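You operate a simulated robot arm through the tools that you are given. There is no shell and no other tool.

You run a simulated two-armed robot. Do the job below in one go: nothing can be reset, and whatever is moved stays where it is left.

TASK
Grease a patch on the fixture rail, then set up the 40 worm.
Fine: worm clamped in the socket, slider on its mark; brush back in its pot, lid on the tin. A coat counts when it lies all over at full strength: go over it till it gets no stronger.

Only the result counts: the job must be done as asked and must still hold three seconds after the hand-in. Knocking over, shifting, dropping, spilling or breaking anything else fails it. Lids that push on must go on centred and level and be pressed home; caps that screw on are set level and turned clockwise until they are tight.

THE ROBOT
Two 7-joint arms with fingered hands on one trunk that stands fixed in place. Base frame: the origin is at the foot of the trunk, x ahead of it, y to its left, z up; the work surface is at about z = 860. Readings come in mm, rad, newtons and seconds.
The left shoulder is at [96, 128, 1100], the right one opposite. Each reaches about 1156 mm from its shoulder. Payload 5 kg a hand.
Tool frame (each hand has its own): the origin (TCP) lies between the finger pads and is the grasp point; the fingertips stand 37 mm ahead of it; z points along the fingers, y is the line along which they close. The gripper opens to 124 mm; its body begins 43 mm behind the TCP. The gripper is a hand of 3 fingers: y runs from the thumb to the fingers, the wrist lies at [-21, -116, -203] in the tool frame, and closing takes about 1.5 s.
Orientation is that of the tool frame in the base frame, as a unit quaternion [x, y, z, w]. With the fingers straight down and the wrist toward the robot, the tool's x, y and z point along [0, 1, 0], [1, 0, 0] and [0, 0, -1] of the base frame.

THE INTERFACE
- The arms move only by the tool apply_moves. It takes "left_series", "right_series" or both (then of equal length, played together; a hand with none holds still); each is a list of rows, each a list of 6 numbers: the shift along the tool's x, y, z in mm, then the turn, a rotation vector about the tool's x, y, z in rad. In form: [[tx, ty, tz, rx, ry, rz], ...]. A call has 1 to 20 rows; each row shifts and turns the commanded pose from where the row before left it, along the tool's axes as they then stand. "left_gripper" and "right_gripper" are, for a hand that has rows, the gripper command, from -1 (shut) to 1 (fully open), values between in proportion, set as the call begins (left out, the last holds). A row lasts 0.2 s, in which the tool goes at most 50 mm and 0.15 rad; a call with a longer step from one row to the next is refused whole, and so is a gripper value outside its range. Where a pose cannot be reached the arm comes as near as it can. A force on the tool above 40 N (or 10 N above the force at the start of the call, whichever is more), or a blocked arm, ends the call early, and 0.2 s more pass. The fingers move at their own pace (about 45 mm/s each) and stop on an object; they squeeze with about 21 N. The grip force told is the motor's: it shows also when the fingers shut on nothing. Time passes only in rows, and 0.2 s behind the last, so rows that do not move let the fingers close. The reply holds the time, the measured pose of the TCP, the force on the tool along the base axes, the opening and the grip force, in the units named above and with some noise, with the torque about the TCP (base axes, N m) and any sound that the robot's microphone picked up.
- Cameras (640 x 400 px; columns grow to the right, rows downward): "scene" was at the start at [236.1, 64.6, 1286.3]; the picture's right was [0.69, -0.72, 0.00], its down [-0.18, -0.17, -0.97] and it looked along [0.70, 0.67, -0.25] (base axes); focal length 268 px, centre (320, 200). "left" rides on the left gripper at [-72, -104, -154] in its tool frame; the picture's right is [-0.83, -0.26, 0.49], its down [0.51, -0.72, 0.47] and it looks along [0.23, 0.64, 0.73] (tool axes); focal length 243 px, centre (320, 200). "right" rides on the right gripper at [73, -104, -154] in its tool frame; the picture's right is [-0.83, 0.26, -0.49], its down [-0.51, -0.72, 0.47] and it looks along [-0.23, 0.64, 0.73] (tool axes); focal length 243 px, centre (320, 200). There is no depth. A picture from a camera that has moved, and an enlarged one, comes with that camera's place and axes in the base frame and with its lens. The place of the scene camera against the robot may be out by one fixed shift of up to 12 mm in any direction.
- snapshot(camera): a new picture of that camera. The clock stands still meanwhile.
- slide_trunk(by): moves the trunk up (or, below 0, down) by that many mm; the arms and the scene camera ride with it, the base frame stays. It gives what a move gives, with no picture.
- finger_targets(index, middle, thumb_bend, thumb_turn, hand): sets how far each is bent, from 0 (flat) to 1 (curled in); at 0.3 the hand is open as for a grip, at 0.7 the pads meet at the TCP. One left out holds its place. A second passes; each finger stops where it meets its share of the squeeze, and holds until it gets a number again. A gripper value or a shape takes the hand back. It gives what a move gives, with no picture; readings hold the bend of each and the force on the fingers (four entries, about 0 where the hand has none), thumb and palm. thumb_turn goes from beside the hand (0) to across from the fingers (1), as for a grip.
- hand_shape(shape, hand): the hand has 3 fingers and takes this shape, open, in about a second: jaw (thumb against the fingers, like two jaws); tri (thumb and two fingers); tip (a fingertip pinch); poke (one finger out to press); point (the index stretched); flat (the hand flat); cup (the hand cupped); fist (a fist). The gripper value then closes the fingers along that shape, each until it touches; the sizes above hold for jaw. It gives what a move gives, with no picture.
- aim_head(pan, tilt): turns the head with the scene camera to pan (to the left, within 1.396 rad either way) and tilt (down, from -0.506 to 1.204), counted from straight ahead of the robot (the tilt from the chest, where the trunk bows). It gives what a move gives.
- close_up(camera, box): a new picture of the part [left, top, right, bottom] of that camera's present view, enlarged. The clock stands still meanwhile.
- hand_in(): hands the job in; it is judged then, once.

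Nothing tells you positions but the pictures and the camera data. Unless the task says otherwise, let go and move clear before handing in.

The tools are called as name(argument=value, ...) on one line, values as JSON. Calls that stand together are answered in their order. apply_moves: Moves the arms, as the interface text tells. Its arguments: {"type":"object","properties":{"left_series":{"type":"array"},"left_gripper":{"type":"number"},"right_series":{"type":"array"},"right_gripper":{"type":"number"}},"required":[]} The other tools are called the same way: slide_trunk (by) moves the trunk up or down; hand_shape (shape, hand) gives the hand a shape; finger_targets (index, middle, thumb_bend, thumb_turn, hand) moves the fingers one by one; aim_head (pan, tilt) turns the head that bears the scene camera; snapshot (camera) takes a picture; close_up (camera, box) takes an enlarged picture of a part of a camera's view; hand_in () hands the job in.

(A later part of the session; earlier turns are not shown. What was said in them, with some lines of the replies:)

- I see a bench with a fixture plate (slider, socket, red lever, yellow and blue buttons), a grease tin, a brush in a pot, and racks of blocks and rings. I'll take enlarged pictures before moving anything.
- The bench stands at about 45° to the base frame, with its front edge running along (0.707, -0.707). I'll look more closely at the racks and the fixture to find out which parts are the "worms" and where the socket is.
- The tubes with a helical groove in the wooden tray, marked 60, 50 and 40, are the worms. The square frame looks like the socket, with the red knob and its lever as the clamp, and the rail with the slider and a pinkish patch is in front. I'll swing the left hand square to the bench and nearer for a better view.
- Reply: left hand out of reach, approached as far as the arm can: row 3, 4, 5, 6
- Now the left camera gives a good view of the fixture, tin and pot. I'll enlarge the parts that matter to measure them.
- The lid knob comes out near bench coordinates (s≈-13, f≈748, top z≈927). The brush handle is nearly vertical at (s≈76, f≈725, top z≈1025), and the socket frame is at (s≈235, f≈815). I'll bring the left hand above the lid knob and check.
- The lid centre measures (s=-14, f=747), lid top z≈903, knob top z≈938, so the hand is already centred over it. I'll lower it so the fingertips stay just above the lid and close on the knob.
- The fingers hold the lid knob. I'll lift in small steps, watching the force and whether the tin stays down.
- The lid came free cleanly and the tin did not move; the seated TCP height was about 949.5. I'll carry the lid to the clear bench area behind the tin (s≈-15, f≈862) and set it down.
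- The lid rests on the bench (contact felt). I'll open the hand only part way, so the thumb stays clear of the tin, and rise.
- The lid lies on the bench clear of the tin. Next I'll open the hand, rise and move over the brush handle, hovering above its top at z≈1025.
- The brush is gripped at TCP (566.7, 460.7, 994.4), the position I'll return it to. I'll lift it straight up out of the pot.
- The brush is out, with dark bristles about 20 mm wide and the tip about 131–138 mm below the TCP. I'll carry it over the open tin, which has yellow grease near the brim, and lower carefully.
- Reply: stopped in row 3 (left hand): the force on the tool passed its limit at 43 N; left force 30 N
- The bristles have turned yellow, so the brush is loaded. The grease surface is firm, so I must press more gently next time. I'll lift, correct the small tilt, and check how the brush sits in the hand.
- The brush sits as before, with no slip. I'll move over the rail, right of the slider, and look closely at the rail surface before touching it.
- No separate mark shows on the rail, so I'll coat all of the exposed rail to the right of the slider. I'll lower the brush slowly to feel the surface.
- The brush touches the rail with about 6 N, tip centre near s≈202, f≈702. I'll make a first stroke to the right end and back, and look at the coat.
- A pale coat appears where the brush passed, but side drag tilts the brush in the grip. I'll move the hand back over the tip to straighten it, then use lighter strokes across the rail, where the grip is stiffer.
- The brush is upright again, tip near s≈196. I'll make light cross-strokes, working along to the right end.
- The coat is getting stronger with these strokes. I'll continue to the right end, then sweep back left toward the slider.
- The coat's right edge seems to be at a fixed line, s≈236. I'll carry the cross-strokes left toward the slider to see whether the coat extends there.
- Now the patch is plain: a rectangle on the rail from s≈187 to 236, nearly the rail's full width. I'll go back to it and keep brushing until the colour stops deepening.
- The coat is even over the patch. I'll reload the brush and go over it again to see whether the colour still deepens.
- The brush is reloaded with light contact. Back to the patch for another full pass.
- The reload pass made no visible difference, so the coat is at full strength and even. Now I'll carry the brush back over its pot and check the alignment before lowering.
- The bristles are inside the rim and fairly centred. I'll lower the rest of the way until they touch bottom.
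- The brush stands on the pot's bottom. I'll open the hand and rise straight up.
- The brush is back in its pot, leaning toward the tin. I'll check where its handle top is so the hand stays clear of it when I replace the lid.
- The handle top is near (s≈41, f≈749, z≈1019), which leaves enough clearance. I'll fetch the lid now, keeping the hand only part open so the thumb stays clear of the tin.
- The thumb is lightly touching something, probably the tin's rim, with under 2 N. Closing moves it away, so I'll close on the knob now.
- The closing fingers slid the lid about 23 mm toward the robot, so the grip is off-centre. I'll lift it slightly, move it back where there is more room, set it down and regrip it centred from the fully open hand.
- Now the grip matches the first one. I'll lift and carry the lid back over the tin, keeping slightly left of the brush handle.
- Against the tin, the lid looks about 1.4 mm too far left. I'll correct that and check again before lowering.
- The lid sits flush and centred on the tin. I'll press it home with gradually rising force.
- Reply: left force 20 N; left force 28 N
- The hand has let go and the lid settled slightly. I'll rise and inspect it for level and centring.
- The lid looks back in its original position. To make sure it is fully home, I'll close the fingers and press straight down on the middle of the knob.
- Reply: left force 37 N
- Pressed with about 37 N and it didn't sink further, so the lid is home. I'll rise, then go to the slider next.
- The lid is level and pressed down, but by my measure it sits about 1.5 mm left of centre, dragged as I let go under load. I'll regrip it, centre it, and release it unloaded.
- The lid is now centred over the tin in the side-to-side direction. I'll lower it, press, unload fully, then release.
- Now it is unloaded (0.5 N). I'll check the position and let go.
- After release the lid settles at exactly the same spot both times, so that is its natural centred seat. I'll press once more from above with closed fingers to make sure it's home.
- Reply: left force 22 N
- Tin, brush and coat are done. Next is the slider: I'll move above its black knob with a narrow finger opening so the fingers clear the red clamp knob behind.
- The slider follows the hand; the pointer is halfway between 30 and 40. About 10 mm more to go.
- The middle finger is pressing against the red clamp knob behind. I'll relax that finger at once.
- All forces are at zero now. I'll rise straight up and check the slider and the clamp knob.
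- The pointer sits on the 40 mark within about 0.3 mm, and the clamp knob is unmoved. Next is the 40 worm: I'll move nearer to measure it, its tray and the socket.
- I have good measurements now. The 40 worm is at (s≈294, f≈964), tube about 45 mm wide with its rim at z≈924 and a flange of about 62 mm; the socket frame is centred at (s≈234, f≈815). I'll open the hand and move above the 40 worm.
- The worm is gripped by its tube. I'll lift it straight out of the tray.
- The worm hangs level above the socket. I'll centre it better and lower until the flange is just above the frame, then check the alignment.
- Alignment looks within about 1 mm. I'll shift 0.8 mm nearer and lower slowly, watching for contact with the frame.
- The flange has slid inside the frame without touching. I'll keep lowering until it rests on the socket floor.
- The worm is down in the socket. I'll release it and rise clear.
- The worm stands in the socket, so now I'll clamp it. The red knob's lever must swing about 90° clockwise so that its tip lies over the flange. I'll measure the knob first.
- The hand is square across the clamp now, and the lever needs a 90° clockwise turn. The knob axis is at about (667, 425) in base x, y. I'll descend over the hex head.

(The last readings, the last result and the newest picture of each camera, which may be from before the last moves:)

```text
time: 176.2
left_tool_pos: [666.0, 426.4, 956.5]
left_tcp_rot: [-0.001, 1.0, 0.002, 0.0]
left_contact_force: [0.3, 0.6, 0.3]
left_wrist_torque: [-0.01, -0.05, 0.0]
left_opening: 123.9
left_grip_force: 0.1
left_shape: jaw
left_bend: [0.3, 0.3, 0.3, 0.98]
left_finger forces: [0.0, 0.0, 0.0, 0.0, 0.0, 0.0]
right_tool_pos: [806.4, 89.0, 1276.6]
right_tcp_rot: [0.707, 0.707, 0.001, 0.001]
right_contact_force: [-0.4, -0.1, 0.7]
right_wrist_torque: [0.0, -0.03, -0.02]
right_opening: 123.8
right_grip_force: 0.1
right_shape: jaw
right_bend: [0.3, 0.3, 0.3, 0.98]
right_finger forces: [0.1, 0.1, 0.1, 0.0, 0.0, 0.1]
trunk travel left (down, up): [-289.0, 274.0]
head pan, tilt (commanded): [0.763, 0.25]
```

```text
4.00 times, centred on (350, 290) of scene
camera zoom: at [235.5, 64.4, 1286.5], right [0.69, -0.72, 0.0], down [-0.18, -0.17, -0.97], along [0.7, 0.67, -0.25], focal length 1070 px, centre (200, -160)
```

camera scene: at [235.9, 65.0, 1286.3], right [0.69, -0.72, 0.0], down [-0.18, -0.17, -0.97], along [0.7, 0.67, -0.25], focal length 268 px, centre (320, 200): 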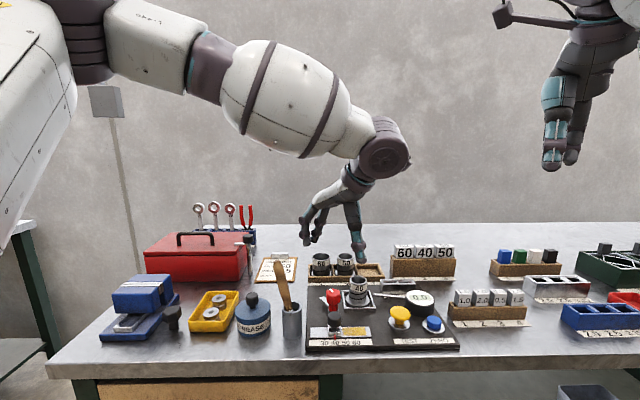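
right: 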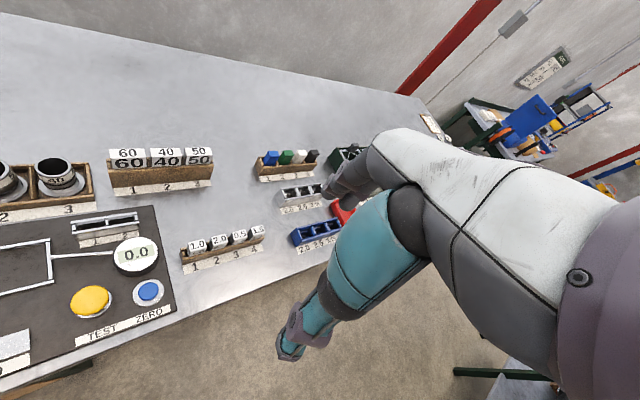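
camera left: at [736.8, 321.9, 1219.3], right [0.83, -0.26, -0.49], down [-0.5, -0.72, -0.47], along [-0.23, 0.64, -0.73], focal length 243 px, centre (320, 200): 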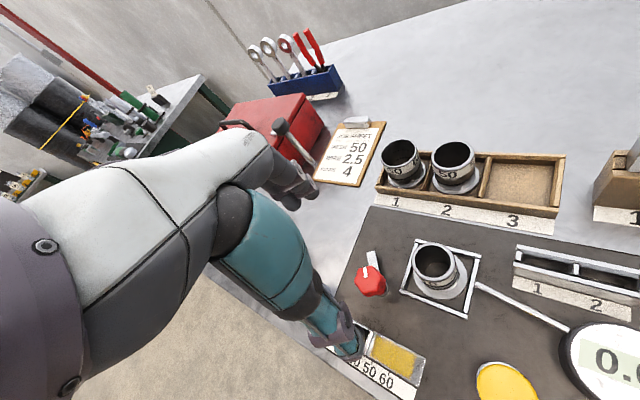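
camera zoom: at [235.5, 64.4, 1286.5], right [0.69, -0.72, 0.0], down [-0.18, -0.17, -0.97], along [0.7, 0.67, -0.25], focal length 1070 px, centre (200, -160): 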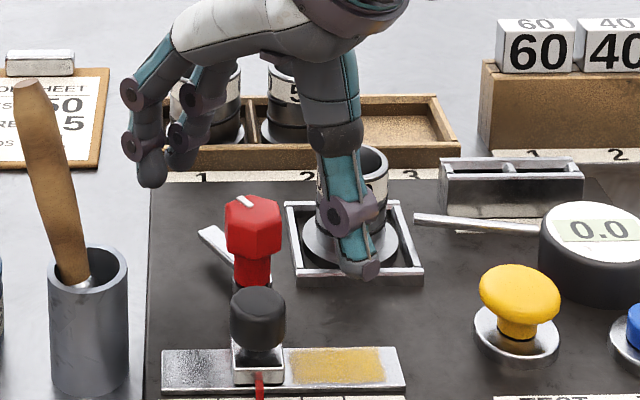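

apply_moves(left_series=[[0, 0, 8, 0, 0, 0], [0, 0, 7, 0, 0, 0], [0, 0, 0, 0, 0, 0]])

close_up(camera="left", box=[260, 190, 380, 310])

close_up(camera="scene", box=[310, 250, 380, 330])

```text
time: 177.0
left_tool_pos: [667.5, 424.9, 941.6]
left_tcp_rot: [-0.001, 1.0, 0.001, 0.001]
left_contact_force: [0.0, -0.5, 0.0]
left_wrist_torque: [0.0, 0.0, 0.02]
left_opening: 123.8
left_grip_force: 0.1
left_shape: jaw
left_bend: [0.3, 0.3, 0.3, 0.98]
left_finger forces: [0.1, 0.0, 0.0, 0.0, 0.1, 0.0]
right_tool_pos: [805.4, 87.8, 1276.1]
right_tcp_rot: [0.707, 0.707, 0.0, 0.0]
right_contact_force: [0.3, 0.0, -0.5]
right_wrist_torque: [-0.01, 0.02, -0.01]
right_opening: 123.7
right_grip_force: 0.1
right_shape: jaw
right_bend: [0.3, 0.3, 0.3, 0.98]
right_finger forces: [0.1, 0.0, 0.0, 0.0, 0.0, 0.0]
trunk travel left (down, up): [-289.0, 274.0]
head pan, tilt (commanded): [0.763, 0.25]
```

```text
3.33 times, centred on (320, 250) of left
camera zoom: at [739.4, 321.9, 1094.7], right [0.83, -0.26, -0.49], down [-0.51, -0.72, -0.47], along [-0.23, 0.64, -0.73], focal length 809 px, centre (320, 33)
```

zoom: 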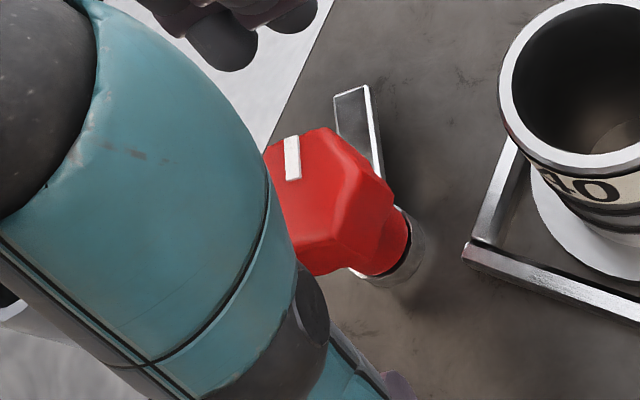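

```text
5.00 times, centred on (345, 290) of scene
camera zoom: at [236.1, 64.6, 1286.3], right [0.69, -0.72, 0.0], down [-0.18, -0.17, -0.97], along [0.7, 0.67, -0.25], focal length 1337 px, centre (195, -250)
```

zoom: 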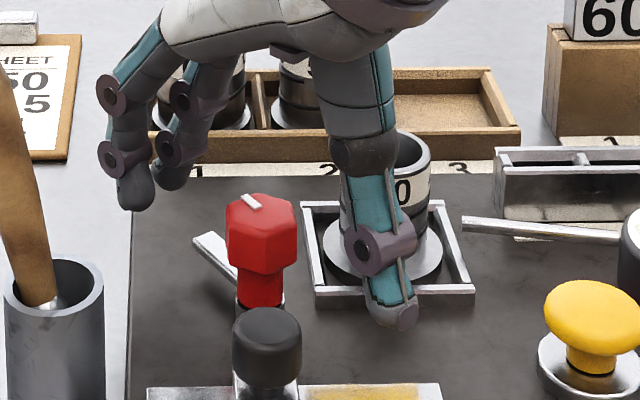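

apply_moves(left_series=[[0, 0, 1.5, 0, 0, 0], [0, 0, 0, 0, 0, 0], [0, 0, 0, 0, 0, 0], [0, 0, 0, 0, 0, 0], [0, 0, 0, 0, 0, 0], [0, 0, 0, 0, 0, 0], [0, 0, 0, 0, 0, 0], [0, 0, 0, 0, 0, 0], [0, 0, 0, 0, 0, 0]], left_gripper=-1)

close_up(camera="left", box=[260, 190, 380, 310])

close_up(camera="scene", box=[310, 250, 380, 330])

```text
time: 179.0
left_tool_pos: [667.3, 424.6, 939.8]
left_tcp_rot: [-0.001, 1.0, 0.001, 0.0]
left_contact_force: [-0.3, -0.7, -1.3]
left_wrist_torque: [0.02, 0.02, -0.02]
left_opening: 24.9
left_grip_force: 20.8
left_shape: jaw
left_bend: [0.73, 0.6, 0.74, 1.0]
left_finger forces: [11.4, 5.9, 0.1, 0.1, 18.6, 0.0]
right_tool_pos: [806.6, 88.6, 1274.4]
right_tcp_rot: [0.707, 0.707, 0.0, 0.0]
right_contact_force: [-0.6, -0.4, -0.7]
right_wrist_torque: [0.01, 0.01, -0.04]
right_opening: 123.9
right_grip_force: 0.1
right_shape: jaw
right_bend: [0.3, 0.3, 0.3, 0.98]
right_finger forces: [0.1, 0.0, 0.1, 0.0, 0.1, 0.1]
trunk travel left (down, up): [-289.0, 274.0]
head pan, tilt (commanded): [0.763, 0.25]
```

```text
3.33 times, centred on (320, 250) of left
camera zoom: at [739.6, 321.9, 1092.9], right [0.83, -0.26, -0.49], down [-0.51, -0.72, -0.47], along [-0.23, 0.64, -0.73], focal length 809 px, centre (320, 33)
```

zoom: 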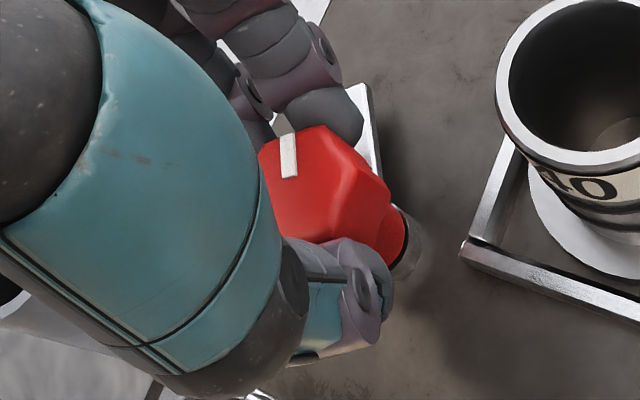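

```text
5.00 times, centred on (345, 290) of scene
camera zoom: at [236.3, 64.6, 1286.2], right [0.69, -0.72, 0.0], down [-0.18, -0.17, -0.97], along [0.7, 0.67, -0.25], focal length 1337 px, centre (195, -250)
```

zoom: 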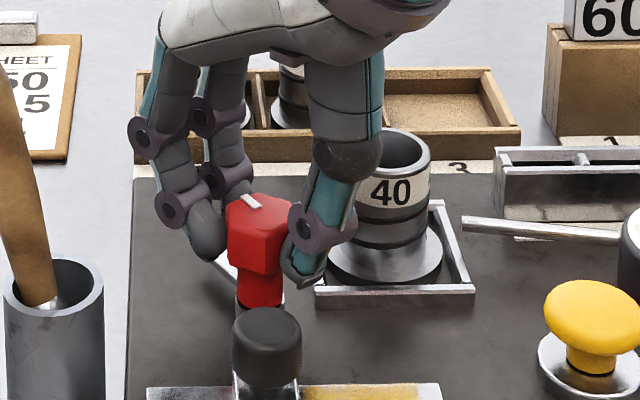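

The hand holds the red knob, centred, with the worm seated behind. I'll turn it clockwise in stages.

apply_moves(left_series=[[0, 0, 0, 0, 0, 0.1], [0, 0, 0, 0, 0, 0.1], [0, 0, 0, 0, 0, 0.1], [0, 0, 0, 0, 0, 0]])

close_up(camera="scene", box=[310, 250, 380, 330])

close_up(camera="left", box=[260, 190, 380, 310])

```text
time: 180.0
left_tool_pos: [667.0, 424.6, 940.0]
left_tcp_rot: [0.149, 0.989, 0.0, 0.001]
left_contact_force: [-5.1, -2.9, -1.9]
left_wrist_torque: [-0.09, 0.11, 0.04]
left_opening: 24.9
left_grip_force: 21.2
left_shape: jaw
left_bend: [0.73, 0.6, 0.74, 1.0]
left_finger forces: [11.0, 6.6, 0.1, 0.0, 21.5, 0.1]
right_tool_pos: [804.9, 88.7, 1277.2]
right_tcp_rot: [0.707, 0.707, 0.0, 0.001]
right_contact_force: [-0.2, 0.2, -0.2]
right_wrist_torque: [-0.01, -0.03, -0.01]
right_opening: 123.9
right_grip_force: 0.0
right_shape: jaw
right_bend: [0.3, 0.3, 0.3, 0.98]
right_finger forces: [0.1, 0.0, 0.1, 0.1, 0.0, 0.0]
trunk travel left (down, up): [-289.0, 274.0]
head pan, tilt (commanded): [0.763, 0.25]
```

```text
5.00 times, centred on (345, 290) of scene
camera zoom: at [235.9, 64.1, 1286.3], right [0.69, -0.72, 0.0], down [-0.18, -0.17, -0.97], along [0.7, 0.67, -0.25], focal length 1337 px, centre (195, -250)
```

zoom: 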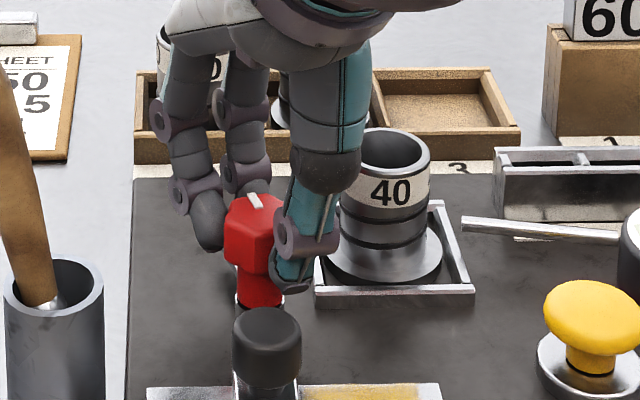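

```text
3.33 times, centred on (320, 250) of left
camera zoom: at [705.2, 305.0, 1092.8], right [0.72, -0.49, -0.49], down [-0.7, -0.54, -0.47], along [-0.03, 0.68, -0.73], focal length 809 px, centre (320, 33)
```

zoom: 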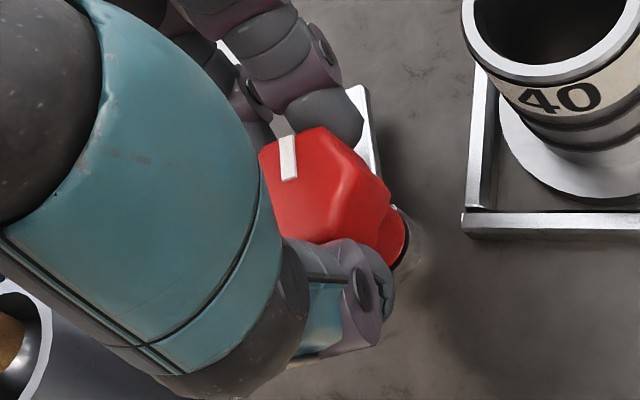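

apply_moves(left_series=[[0, 0, 0, 0, 0, 0.1], [0, 0, 0, 0, 0, 0.1], [0, 0, 0, 0, 0, 0.1], [0, 0, 0, 0, 0, 0.1], [0, 0, 0, 0, 0, 0.1], [0, 0, 0, 0, 0, 0]])

close_up(camera="scene", box=[310, 250, 380, 330])

close_up(camera="left", box=[260, 190, 420, 310])

```text
time: 181.4
left_tool_pos: [666.5, 425.1, 939.3]
left_tcp_rot: [0.389, 0.921, 0.001, -0.001]
left_contact_force: [-9.6, -0.2, -4.1]
left_wrist_torque: [-0.03, 0.23, 0.04]
left_opening: 24.5
left_grip_force: 21.3
left_shape: jaw
left_bend: [0.73, 0.6, 0.74, 1.0]
left_finger forces: [9.9, 6.6, 0.0, 0.0, 22.7, 0.0]
right_tool_pos: [804.4, 89.5, 1276.5]
right_tcp_rot: [0.708, 0.707, 0.0, 0.0]
right_contact_force: [-0.4, -0.6, 0.3]
right_wrist_torque: [0.02, 0.02, -0.01]
right_opening: 124.1
right_grip_force: 0.0
right_shape: jaw
right_bend: [0.3, 0.3, 0.3, 0.98]
right_finger forces: [0.0, 0.1, 0.1, 0.0, 0.0, 0.1]
trunk travel left (down, up): [-289.0, 274.0]
head pan, tilt (commanded): [0.763, 0.25]
```

```text
5.00 times, centred on (345, 290) of scene
camera zoom: at [235.6, 64.4, 1286.4], right [0.69, -0.72, 0.0], down [-0.18, -0.17, -0.97], along [0.7, 0.67, -0.25], focal length 1337 px, centre (195, -250)
```

zoom: 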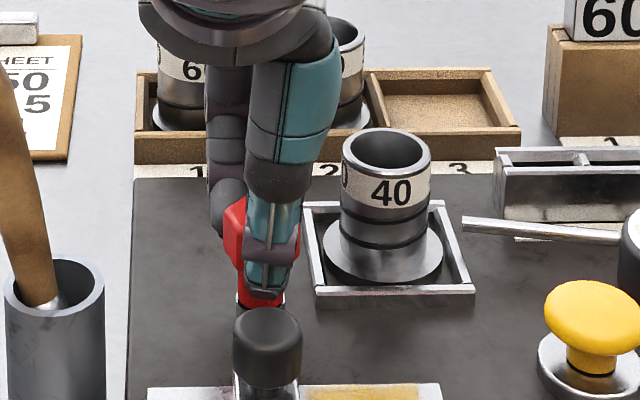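

```text
3.33 times, centred on (340, 250) of left
camera zoom: at [642.1, 301.3, 1092.9], right [0.39, -0.78, -0.49], down [-0.87, -0.14, -0.47], along [0.3, 0.61, -0.73], focal length 809 px, centre (253, 33)
```

zoom: 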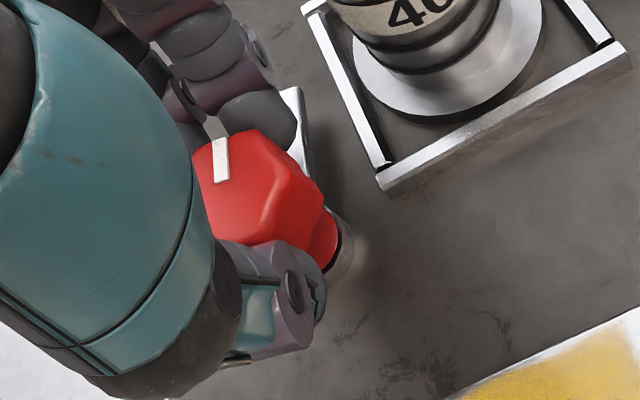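

apply_moves(left_series=[[0.6, -0.6, 0, 0, 0, 0.1], [0, 0, 0, 0, 0, 0.1], [0, 0, 0, 0, 0, 0.1], [0, 0, 0, 0, 0, 0.1], [0, 0, 0, 0, 0, 0]])

close_up(camera="scene", box=[310, 250, 380, 330])

close_up(camera="left", box=[260, 170, 420, 310])

```text
time: 182.6
left_tool_pos: [666.7, 425.4, 940.6]
left_tcp_rot: [0.565, 0.825, 0.001, 0.0]
left_contact_force: [-7.5, 0.8, -2.3]
left_wrist_torque: [0.03, 0.25, 0.06]
left_opening: 24.6
left_grip_force: 20.9
left_shape: jaw
left_bend: [0.73, 0.6, 0.74, 1.0]
left_finger forces: [10.3, 6.3, 0.0, 0.0, 22.7, 0.0]
right_tool_pos: [805.3, 88.5, 1275.3]
right_tcp_rot: [0.708, 0.707, -0.001, 0.001]
right_contact_force: [0.0, 0.6, 0.5]
right_wrist_torque: [0.03, 0.0, -0.02]
right_opening: 123.7
right_grip_force: 0.0
right_shape: jaw
right_bend: [0.3, 0.3, 0.3, 0.98]
right_finger forces: [0.1, 0.1, 0.0, 0.0, 0.1, 0.0]
trunk travel left (down, up): [-289.0, 274.0]
head pan, tilt (commanded): [0.763, 0.25]
```

```text
5.00 times, centred on (345, 290) of scene
camera zoom: at [235.5, 64.6, 1286.4], right [0.69, -0.72, 0.0], down [-0.18, -0.17, -0.97], along [0.7, 0.67, -0.25], focal length 1337 px, centre (195, -250)
```

zoom: 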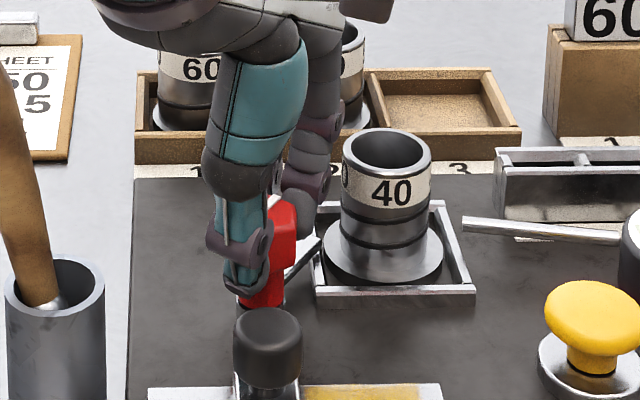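

```text
2.86 times, centred on (340, 240) of left
camera zoom: at [594.7, 320.9, 1092.9], right [0.06, -0.87, -0.49], down [-0.86, 0.21, -0.47], along [0.51, 0.45, -0.73], focal length 693 px, centre (263, 86)
```

zoom: 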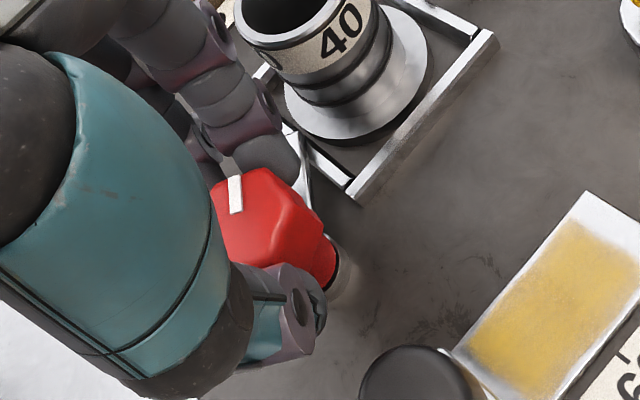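

apply_moves(left_series=[[0, 0, 0, 0, 0, 0.1], [0, 0, 0, 0, 0, 0.1], [0, 0, 0, 0, 0, 0]])

apply_moves(left_series=[[0, 0, 0, 0, 0, 0.1], [0, 0, 0, 0, 0, 0.07], [0, 0, 0, 0, 0, 0]])

close_up(camera="scene", box=[310, 250, 380, 330])

close_up(camera="left", box=[260, 170, 420, 310])

```text
time: 183.4
left_tool_pos: [664.9, 423.8, 941.1]
left_tcp_rot: [0.644, 0.765, 0.001, 0.001]
left_contact_force: [-7.7, 2.4, -4.0]
left_wrist_torque: [-0.01, 0.23, 0.0]
left_opening: 24.5
left_grip_force: 21.3
left_shape: jaw
left_bend: [0.73, 0.6, 0.74, 1.0]
left_finger forces: [10.1, 6.1, 0.0, 0.1, 22.8, 0.0]
right_tool_pos: [804.7, 88.5, 1275.9]
right_tcp_rot: [0.707, 0.707, 0.001, 0.0]
right_contact_force: [0.3, 0.0, -0.1]
right_wrist_torque: [0.02, -0.01, -0.01]
right_opening: 123.5
right_grip_force: 0.0
right_shape: jaw
right_bend: [0.3, 0.3, 0.3, 0.98]
right_finger forces: [0.0, 0.0, 0.1, 0.1, 0.1, 0.0]
trunk travel left (down, up): [-289.0, 274.0]
head pan, tilt (commanded): [0.763, 0.25]
```

```text
time: 184.2
left_tool_pos: [665.5, 426.4, 938.7]
left_tcp_rot: [0.707, 0.707, 0.001, -0.001]
left_contact_force: [-8.0, 2.6, -2.5]
left_wrist_torque: [0.1, 0.25, 0.01]
left_opening: 24.7
left_grip_force: 21.1
left_shape: jaw
left_bend: [0.73, 0.6, 0.74, 1.0]
left_finger forces: [9.9, 6.0, 0.0, 0.0, 23.3, 0.0]
right_tool_pos: [805.6, 90.3, 1275.0]
right_tcp_rot: [0.707, 0.707, 0.0, 0.001]
right_contact_force: [0.5, -0.4, -0.7]
right_wrist_torque: [0.03, -0.01, -0.01]
right_opening: 123.7
right_grip_force: 0.0
right_shape: jaw
right_bend: [0.3, 0.3, 0.3, 0.98]
right_finger forces: [0.1, 0.0, 0.1, 0.0, 0.0, 0.0]
trunk travel left (down, up): [-289.0, 274.0]
head pan, tilt (commanded): [0.763, 0.25]
```

```text
5.00 times, centred on (345, 290) of scene
camera zoom: at [235.5, 65.1, 1286.4], right [0.69, -0.72, 0.0], down [-0.18, -0.17, -0.97], along [0.7, 0.67, -0.25], focal length 1337 px, centre (195, -250)
```

zoom: 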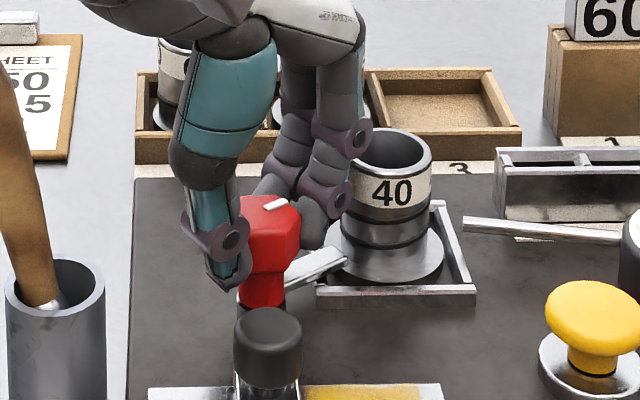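

```text
2.86 times, centred on (340, 240) of left
camera zoom: at [561.2, 353.8, 1093.0], right [-0.26, -0.83, -0.49], down [-0.72, 0.51, -0.47], along [0.64, 0.23, -0.73], focal length 693 px, centre (263, 86)
```

zoom: 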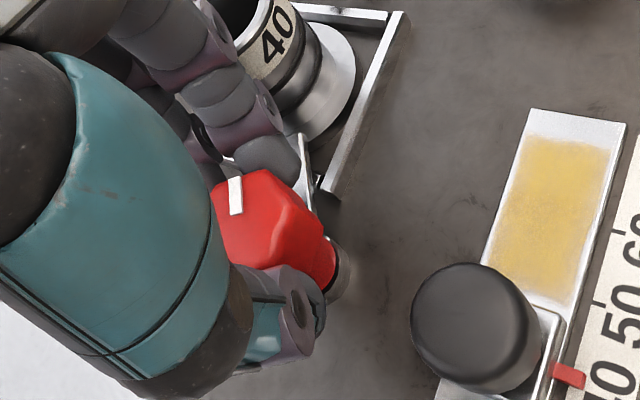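

The lever now reaches over the frame onto the flange. I'll nudge a little further to feel whether there is an end stop.

apply_moves(left_series=[[0, 0, 0, 0, 0, 0.05], [0, 0, 0, 0, 0, 0.05], [0, 0, 0, 0, 0, 0]])

close_up(camera="scene", box=[310, 250, 380, 330])

close_up(camera="left", box=[260, 170, 420, 310])

```text
time: 185.0
left_tool_pos: [665.6, 425.2, 940.1]
left_tcp_rot: [0.741, 0.671, 0.001, 0.001]
left_contact_force: [-6.6, 7.4, -1.1]
left_wrist_torque: [0.22, 0.22, 0.21]
left_opening: 24.1
left_grip_force: 20.7
left_shape: jaw
left_bend: [0.73, 0.61, 0.74, 1.0]
left_finger forces: [10.1, 6.8, 0.0, 0.1, 22.6, 0.0]
right_tool_pos: [805.2, 90.5, 1275.7]
right_tcp_rot: [0.707, 0.707, 0.0, 0.002]
right_contact_force: [0.0, 0.2, 0.0]
right_wrist_torque: [0.05, -0.01, -0.02]
right_opening: 123.7
right_grip_force: 0.1
right_shape: jaw
right_bend: [0.3, 0.3, 0.3, 0.98]
right_finger forces: [0.0, 0.0, 0.0, 0.0, 0.0, 0.0]
trunk travel left (down, up): [-289.0, 274.0]
head pan, tilt (commanded): [0.763, 0.25]
```

```text
5.00 times, centred on (345, 290) of scene
camera zoom: at [235.5, 65.5, 1286.4], right [0.69, -0.72, 0.0], down [-0.18, -0.17, -0.97], along [0.7, 0.67, -0.25], focal length 1337 px, centre (195, -250)
```

zoom: 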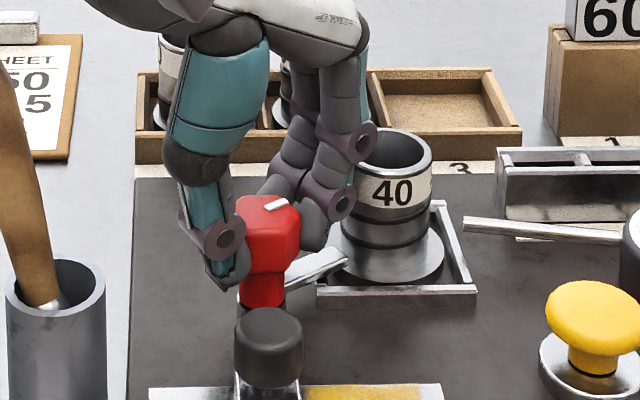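

```text
2.86 times, centred on (340, 240) of left
camera zoom: at [554.6, 365.1, 1093.0], right [-0.34, -0.8, -0.49], down [-0.67, 0.58, -0.47], along [0.66, 0.17, -0.73], focal length 693 px, centre (263, 86)
```

zoom: 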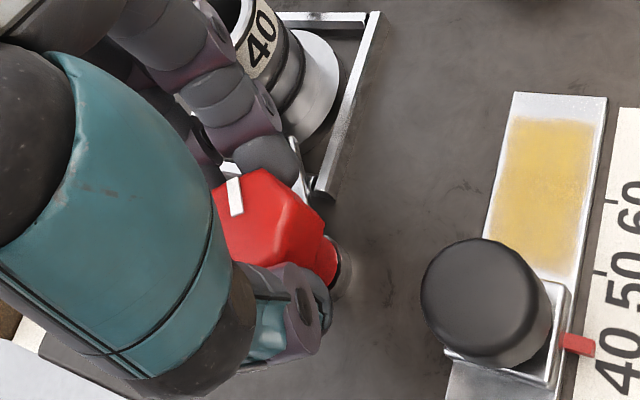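

Torque rose and the knob stopped turning, so the clamp is at its end stop. I'll relax the twist slightly and open the thumb wide but the fingers only a little, since the tube is close by.

apply_moves(left_series=[[0, 0, 0, 0, 0, -0.04], [0, 0, 0, 0, 0, 0]])

finger_targets(hand="left", index=0.67, middle=0.54, thumb_bend=0.5)

close_up(camera="scene", box=[310, 250, 380, 330])

close_up(camera="left", box=[260, 170, 420, 310])

```text
time: 185.6
left_tool_pos: [665.6, 426.0, 940.7]
left_tcp_rot: [0.727, 0.686, 0.001, 0.0]
left_contact_force: [-6.3, 5.7, 0.0]
left_wrist_torque: [0.18, 0.23, 0.09]
left_opening: 24.3
left_grip_force: 21.3
left_shape: jaw
left_bend: [0.73, 0.61, 0.74, 1.0]
left_finger forces: [10.4, 6.7, 0.0, 0.0, 23.0, 0.1]
right_tool_pos: [806.0, 90.1, 1276.0]
right_tcp_rot: [0.707, 0.707, 0.0, 0.002]
right_contact_force: [-0.3, -0.1, -0.9]
right_wrist_torque: [0.01, 0.01, 0.01]
right_opening: 124.1
right_grip_force: 0.1
right_shape: jaw
right_bend: [0.3, 0.3, 0.3, 0.98]
right_finger forces: [0.1, 0.0, 0.0, 0.0, 0.0, 0.0]
trunk travel left (down, up): [-289.0, 274.0]
head pan, tilt (commanded): [0.763, 0.25]
```

```text
time: 186.6
left_tool_pos: [666.1, 424.2, 940.7]
left_tcp_rot: [0.727, 0.686, 0.001, 0.0]
left_contact_force: [6.4, -3.1, 4.9]
left_wrist_torque: [-0.16, -0.3, 0.0]
left_opening: 47.7
left_grip_force: 3.7
left_shape: fingers
left_bend: [0.63, 0.54, 0.5, 1.0]
left_finger forces: [7.6, 0.0, 0.1, 0.1, 0.1, 0.1]
right_tool_pos: [806.0, 88.6, 1275.2]
right_tcp_rot: [0.707, 0.707, 0.0, 0.001]
right_contact_force: [-0.1, -0.6, 0.4]
right_wrist_torque: [0.01, -0.01, -0.02]
right_opening: 123.6
right_grip_force: 0.0
right_shape: jaw
right_bend: [0.3, 0.3, 0.3, 0.98]
right_finger forces: [0.0, 0.0, 0.0, 0.0, 0.1, 0.0]
trunk travel left (down, up): [-289.0, 274.0]
head pan, tilt (commanded): [0.763, 0.25]
```

```text
5.00 times, centred on (345, 290) of scene
camera zoom: at [236.3, 63.8, 1286.3], right [0.69, -0.72, 0.0], down [-0.18, -0.17, -0.97], along [0.7, 0.67, -0.25], focal length 1337 px, centre (195, -250)
```

zoom: 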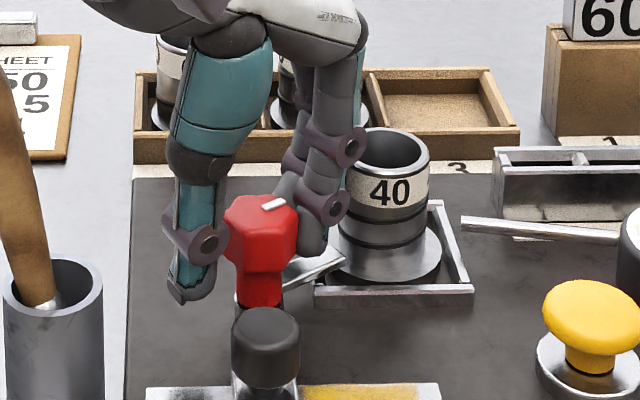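

```text
2.86 times, centred on (340, 240) of left
camera zoom: at [557.9, 359.2, 1093.2], right [-0.31, -0.81, -0.49], down [-0.69, 0.55, -0.47], along [0.65, 0.2, -0.73], focal length 693 px, centre (263, 86)
```

zoom: 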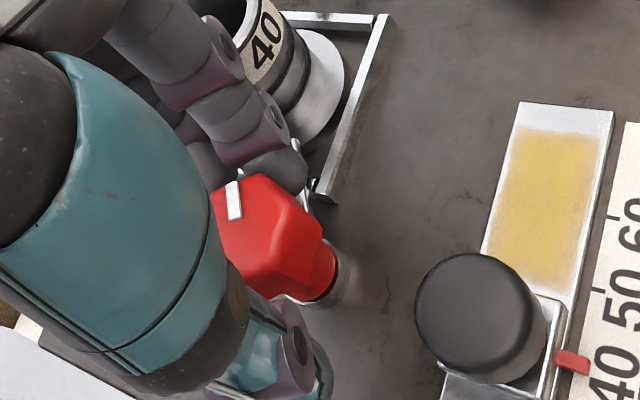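

finger_targets(hand="left", index=0.59, middle=0.53, thumb_bend=0.48)

close_up(camera="scene", box=[320, 260, 380, 330])

```text
time: 187.6
left_tool_pos: [666.4, 424.4, 940.1]
left_tcp_rot: [0.727, 0.687, 0.0, 0.0]
left_contact_force: [-0.8, -0.2, -1.0]
left_wrist_torque: [0.0, -0.03, 0.02]
left_opening: 56.2
left_grip_force: 0.1
left_shape: fingers
left_bend: [0.59, 0.53, 0.48, 1.0]
left_finger forces: [0.0, 0.0, 0.0, 0.0, 0.0, 0.0]
right_tool_pos: [805.6, 88.6, 1276.6]
right_tcp_rot: [0.707, 0.707, 0.0, -0.001]
right_contact_force: [-0.6, -0.4, -0.8]
right_wrist_torque: [0.01, -0.01, -0.01]
right_opening: 123.7
right_grip_force: 0.1
right_shape: jaw
right_bend: [0.3, 0.3, 0.3, 0.98]
right_finger forces: [0.0, 0.1, 0.1, 0.0, 0.0, 0.0]
trunk travel left (down, up): [-289.0, 274.0]
head pan, tilt (commanded): [0.763, 0.25]
```

```text
5.71 times, centred on (350, 295) of scene
camera zoom: at [236.2, 64.5, 1286.3], right [0.69, -0.72, 0.0], down [-0.18, -0.17, -0.97], along [0.7, 0.67, -0.25], focal length 1528 px, centre (149, -343)
```

zoom: 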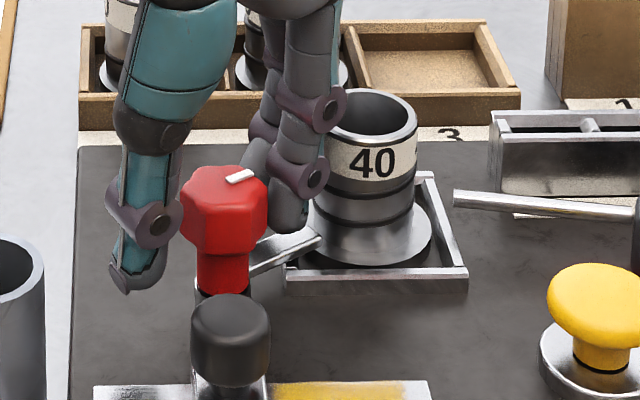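

No contact forces remain. I'll rise straight up and inspect the clamp.

apply_moves(left_series=[[0, 0, -4, 0, 0, 0], [0, 0, -10, 0, 0, 0], [0, 0, -20, 0, 0, 0], [0, 0, -40, 0, 0, 0], [0, 0, -40, 0, 0, 0], [0, 0, -30, 0, 0, 0], [0, 0, 0, 0, 0, 0]])

snapshot(camera="left")

close_up(camera="scene", box=[320, 270, 390, 330])

close_up(camera="scene", box=[300, 260, 400, 350])

```text
time: 189.2
left_tool_pos: [666.7, 426.1, 1084.6]
left_tcp_rot: [0.727, 0.686, 0.0, -0.001]
left_contact_force: [0.3, 0.5, 0.2]
left_wrist_torque: [-0.02, 0.0, 0.05]
left_opening: 56.2
left_grip_force: 0.1
left_shape: fingers
left_bend: [0.59, 0.53, 0.48, 1.0]
left_finger forces: [0.0, 0.0, 0.1, 0.0, 0.1, 0.0]
right_tool_pos: [806.7, 89.0, 1275.6]
right_tcp_rot: [0.707, 0.708, 0.0, 0.0]
right_contact_force: [0.2, -0.7, -0.8]
right_wrist_torque: [0.02, 0.0, -0.02]
right_opening: 123.6
right_grip_force: 0.1
right_shape: jaw
right_bend: [0.3, 0.3, 0.3, 0.98]
right_finger forces: [0.1, 0.0, 0.1, 0.0, 0.0, 0.0]
trunk travel left (down, up): [-289.0, 274.0]
head pan, tilt (commanded): [0.763, 0.25]
```

```text
taken
camera left: at [558.2, 360.0, 1237.1], right [-0.31, -0.81, -0.49], down [-0.69, 0.55, -0.47], along [0.65, 0.2, -0.73], focal length 243 px, centre (320, 200)
```

left: 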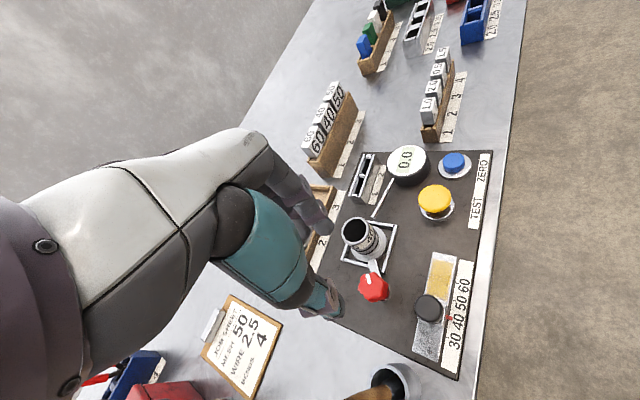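

```text
6.67 times, centred on (355, 300) of scene
camera zoom: at [236.3, 64.9, 1286.2], right [0.69, -0.72, 0.0], down [-0.18, -0.17, -0.97], along [0.7, 0.67, -0.25], focal length 1783 px, centre (87, -467)
```

zoom: 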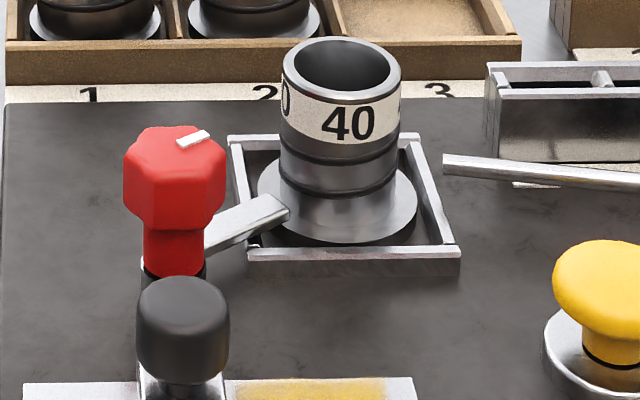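

```text
4.44 times, centred on (350, 305) of scene
camera zoom: at [236.3, 64.9, 1286.2], right [0.69, -0.72, 0.0], down [-0.18, -0.17, -0.97], along [0.7, 0.67, -0.25], focal length 1189 px, centre (187, -267)
```

zoom: 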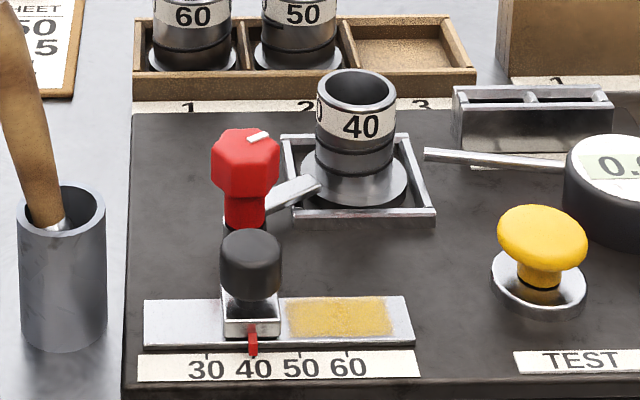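

close_up(camera="left", box=[320, 200, 420, 320])

close_up(camera="left", box=[400, 230, 490, 380])

```text
3.33 times, centred on (370, 260) of left
camera zoom: at [558.2, 360.0, 1237.1], right [-0.31, -0.81, -0.49], down [-0.69, 0.55, -0.47], along [0.65, 0.2, -0.73], focal length 809 px, centre (153, 0)
```

zoom: 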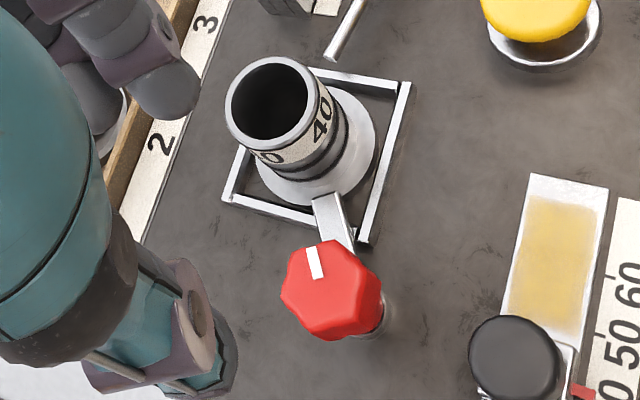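

```text
2.67 times, centred on (445, 305) of left
camera zoom: at [558.2, 360.0, 1237.1], right [-0.31, -0.81, -0.49], down [-0.69, 0.55, -0.47], along [0.65, 0.2, -0.73], focal length 647 px, centre (-13, -80)
```

zoom: 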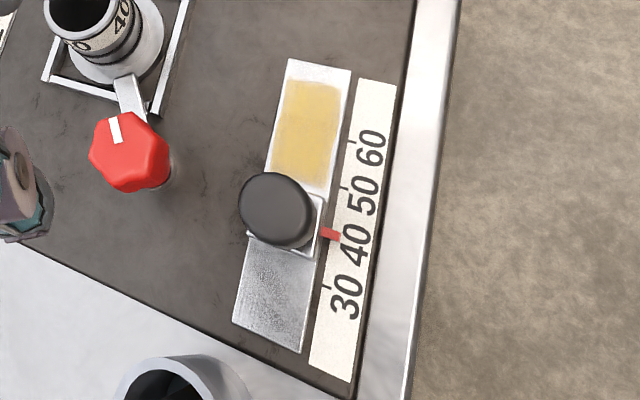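

The lever tip lies on the flange at its end stop, the worm is upright and the pointer is on 40. I'll retract the left hand well clear and make a final check of everything.

apply_moves(left_series=[[0, 0, -40, 0, 0, 0], [0, 0, -40, 0, 0, 0], [0, 0, -40, 0, 0, 0], [20, -35, 0, 0, 0, 0], [20, -35, 0, 0, 0, 0], [20, -35, 0, 0, 0, 0], [20, -35, 0, 0, 0, 0], [0, 0, 0, 0, 0, 0]])

snapshot(camera="scene")

close_up(camera="scene", box=[220, 240, 380, 360])

close_up(camera="scene", box=[310, 270, 390, 350])

```text
time: 191.0
left_tool_pos: [530.2, 511.2, 1204.9]
left_tcp_rot: [0.727, 0.687, 0.001, -0.001]
left_contact_force: [0.0, -0.9, -0.8]
left_wrist_torque: [0.06, 0.0, 0.0]
left_opening: 56.6
left_grip_force: 0.0
left_shape: fingers
left_bend: [0.59, 0.53, 0.48, 1.0]
left_finger forces: [0.0, 0.0, 0.0, 0.0, 0.0, 0.0]
right_tool_pos: [804.8, 86.2, 1276.5]
right_tcp_rot: [0.707, 0.707, 0.001, -0.002]
right_contact_force: [-0.2, 0.4, 0.4]
right_wrist_torque: [0.02, -0.02, 0.0]
right_opening: 123.8
right_grip_force: 0.1
right_shape: jaw
right_bend: [0.3, 0.3, 0.3, 0.98]
right_finger forces: [0.0, 0.0, 0.0, 0.1, 0.0, 0.0]
trunk travel left (down, up): [-289.0, 274.0]
head pan, tilt (commanded): [0.763, 0.25]
```

```text
taken
camera scene: at [235.9, 62.6, 1286.5], right [0.69, -0.72, 0.0], down [-0.18, -0.17, -0.97], along [0.7, 0.67, -0.25], focal length 268 px, centre (320, 200)
```

scene: 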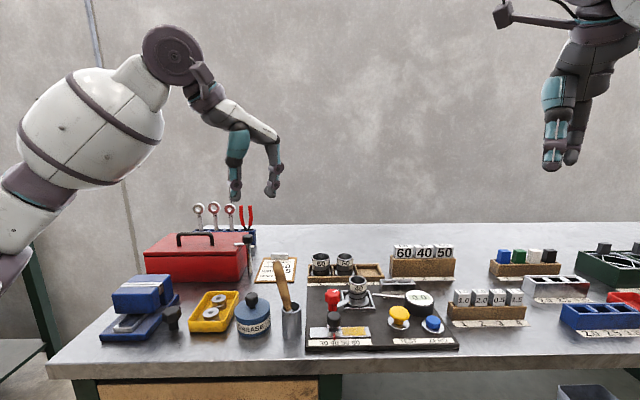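

```text
3.33 times, centred on (300, 300) of scene
camera zoom: at [235.9, 62.6, 1286.5], right [0.69, -0.72, 0.0], down [-0.18, -0.17, -0.97], along [0.7, 0.67, -0.25], focal length 892 px, centre (387, -133)
```

zoom: 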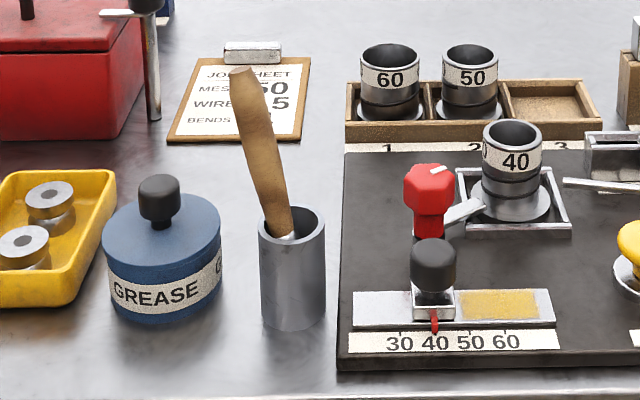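

```text
5.00 times, centred on (350, 310) of scene
camera zoom: at [235.9, 62.6, 1286.5], right [0.69, -0.72, 0.0], down [-0.18, -0.17, -0.97], along [0.7, 0.67, -0.25], focal length 1337 px, centre (170, -350)
```

zoom: 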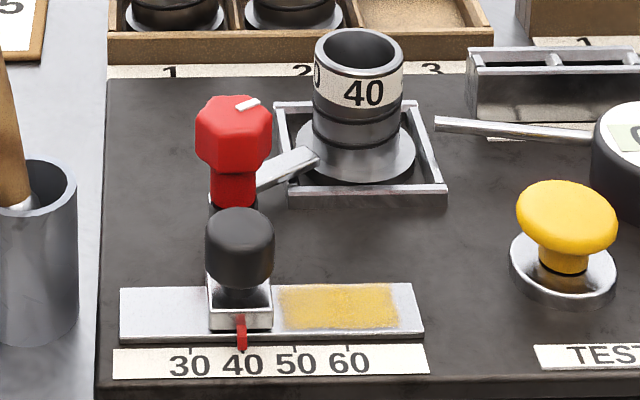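

The final view shows every part of the job in place:
- **Coat:** the patch on the rail is evenly covered at full strength.
- **Slider:** the pointer is on the 40 mark.
- **Worm:** the 40 worm is upright in the socket, with the clamp lever over its flange.
- **Brush and tin:** the brush stands in its pot, and the lid is level and in its original place.

Both hands are clear, so I'm handing in.

hand_in()

```text
The job is handed in.
```

I finished the job and handed it in. I haven't been told how it was judged.

- **Grease:** the patch on the rail, just right of the slider, is coated evenly. A reloaded second round of brushing made it no stronger.
- **Slider:** the pointer sits on the 40 mark, within about 0.3 mm by the pictures.
- **Worm:** the 40 worm stands upright in the socket. I turned the clamp knob 90° clockwise until it stopped, and its lever now lies over the worm's flange.
- **Brush:** it is back in its pot, but it leans to one side instead of standing upright as it did at the start.
- **Lid:** it is level on the tin. I pressed it from above with about 20 to 40 N and it sank no further, and its position matches the first picture.

My fingers brushed the tin while I picked the lid up, and pressed the red knob while I let go of the slider. Neither looked out of place afterwards. Both hands were clear of the bench at hand-in.
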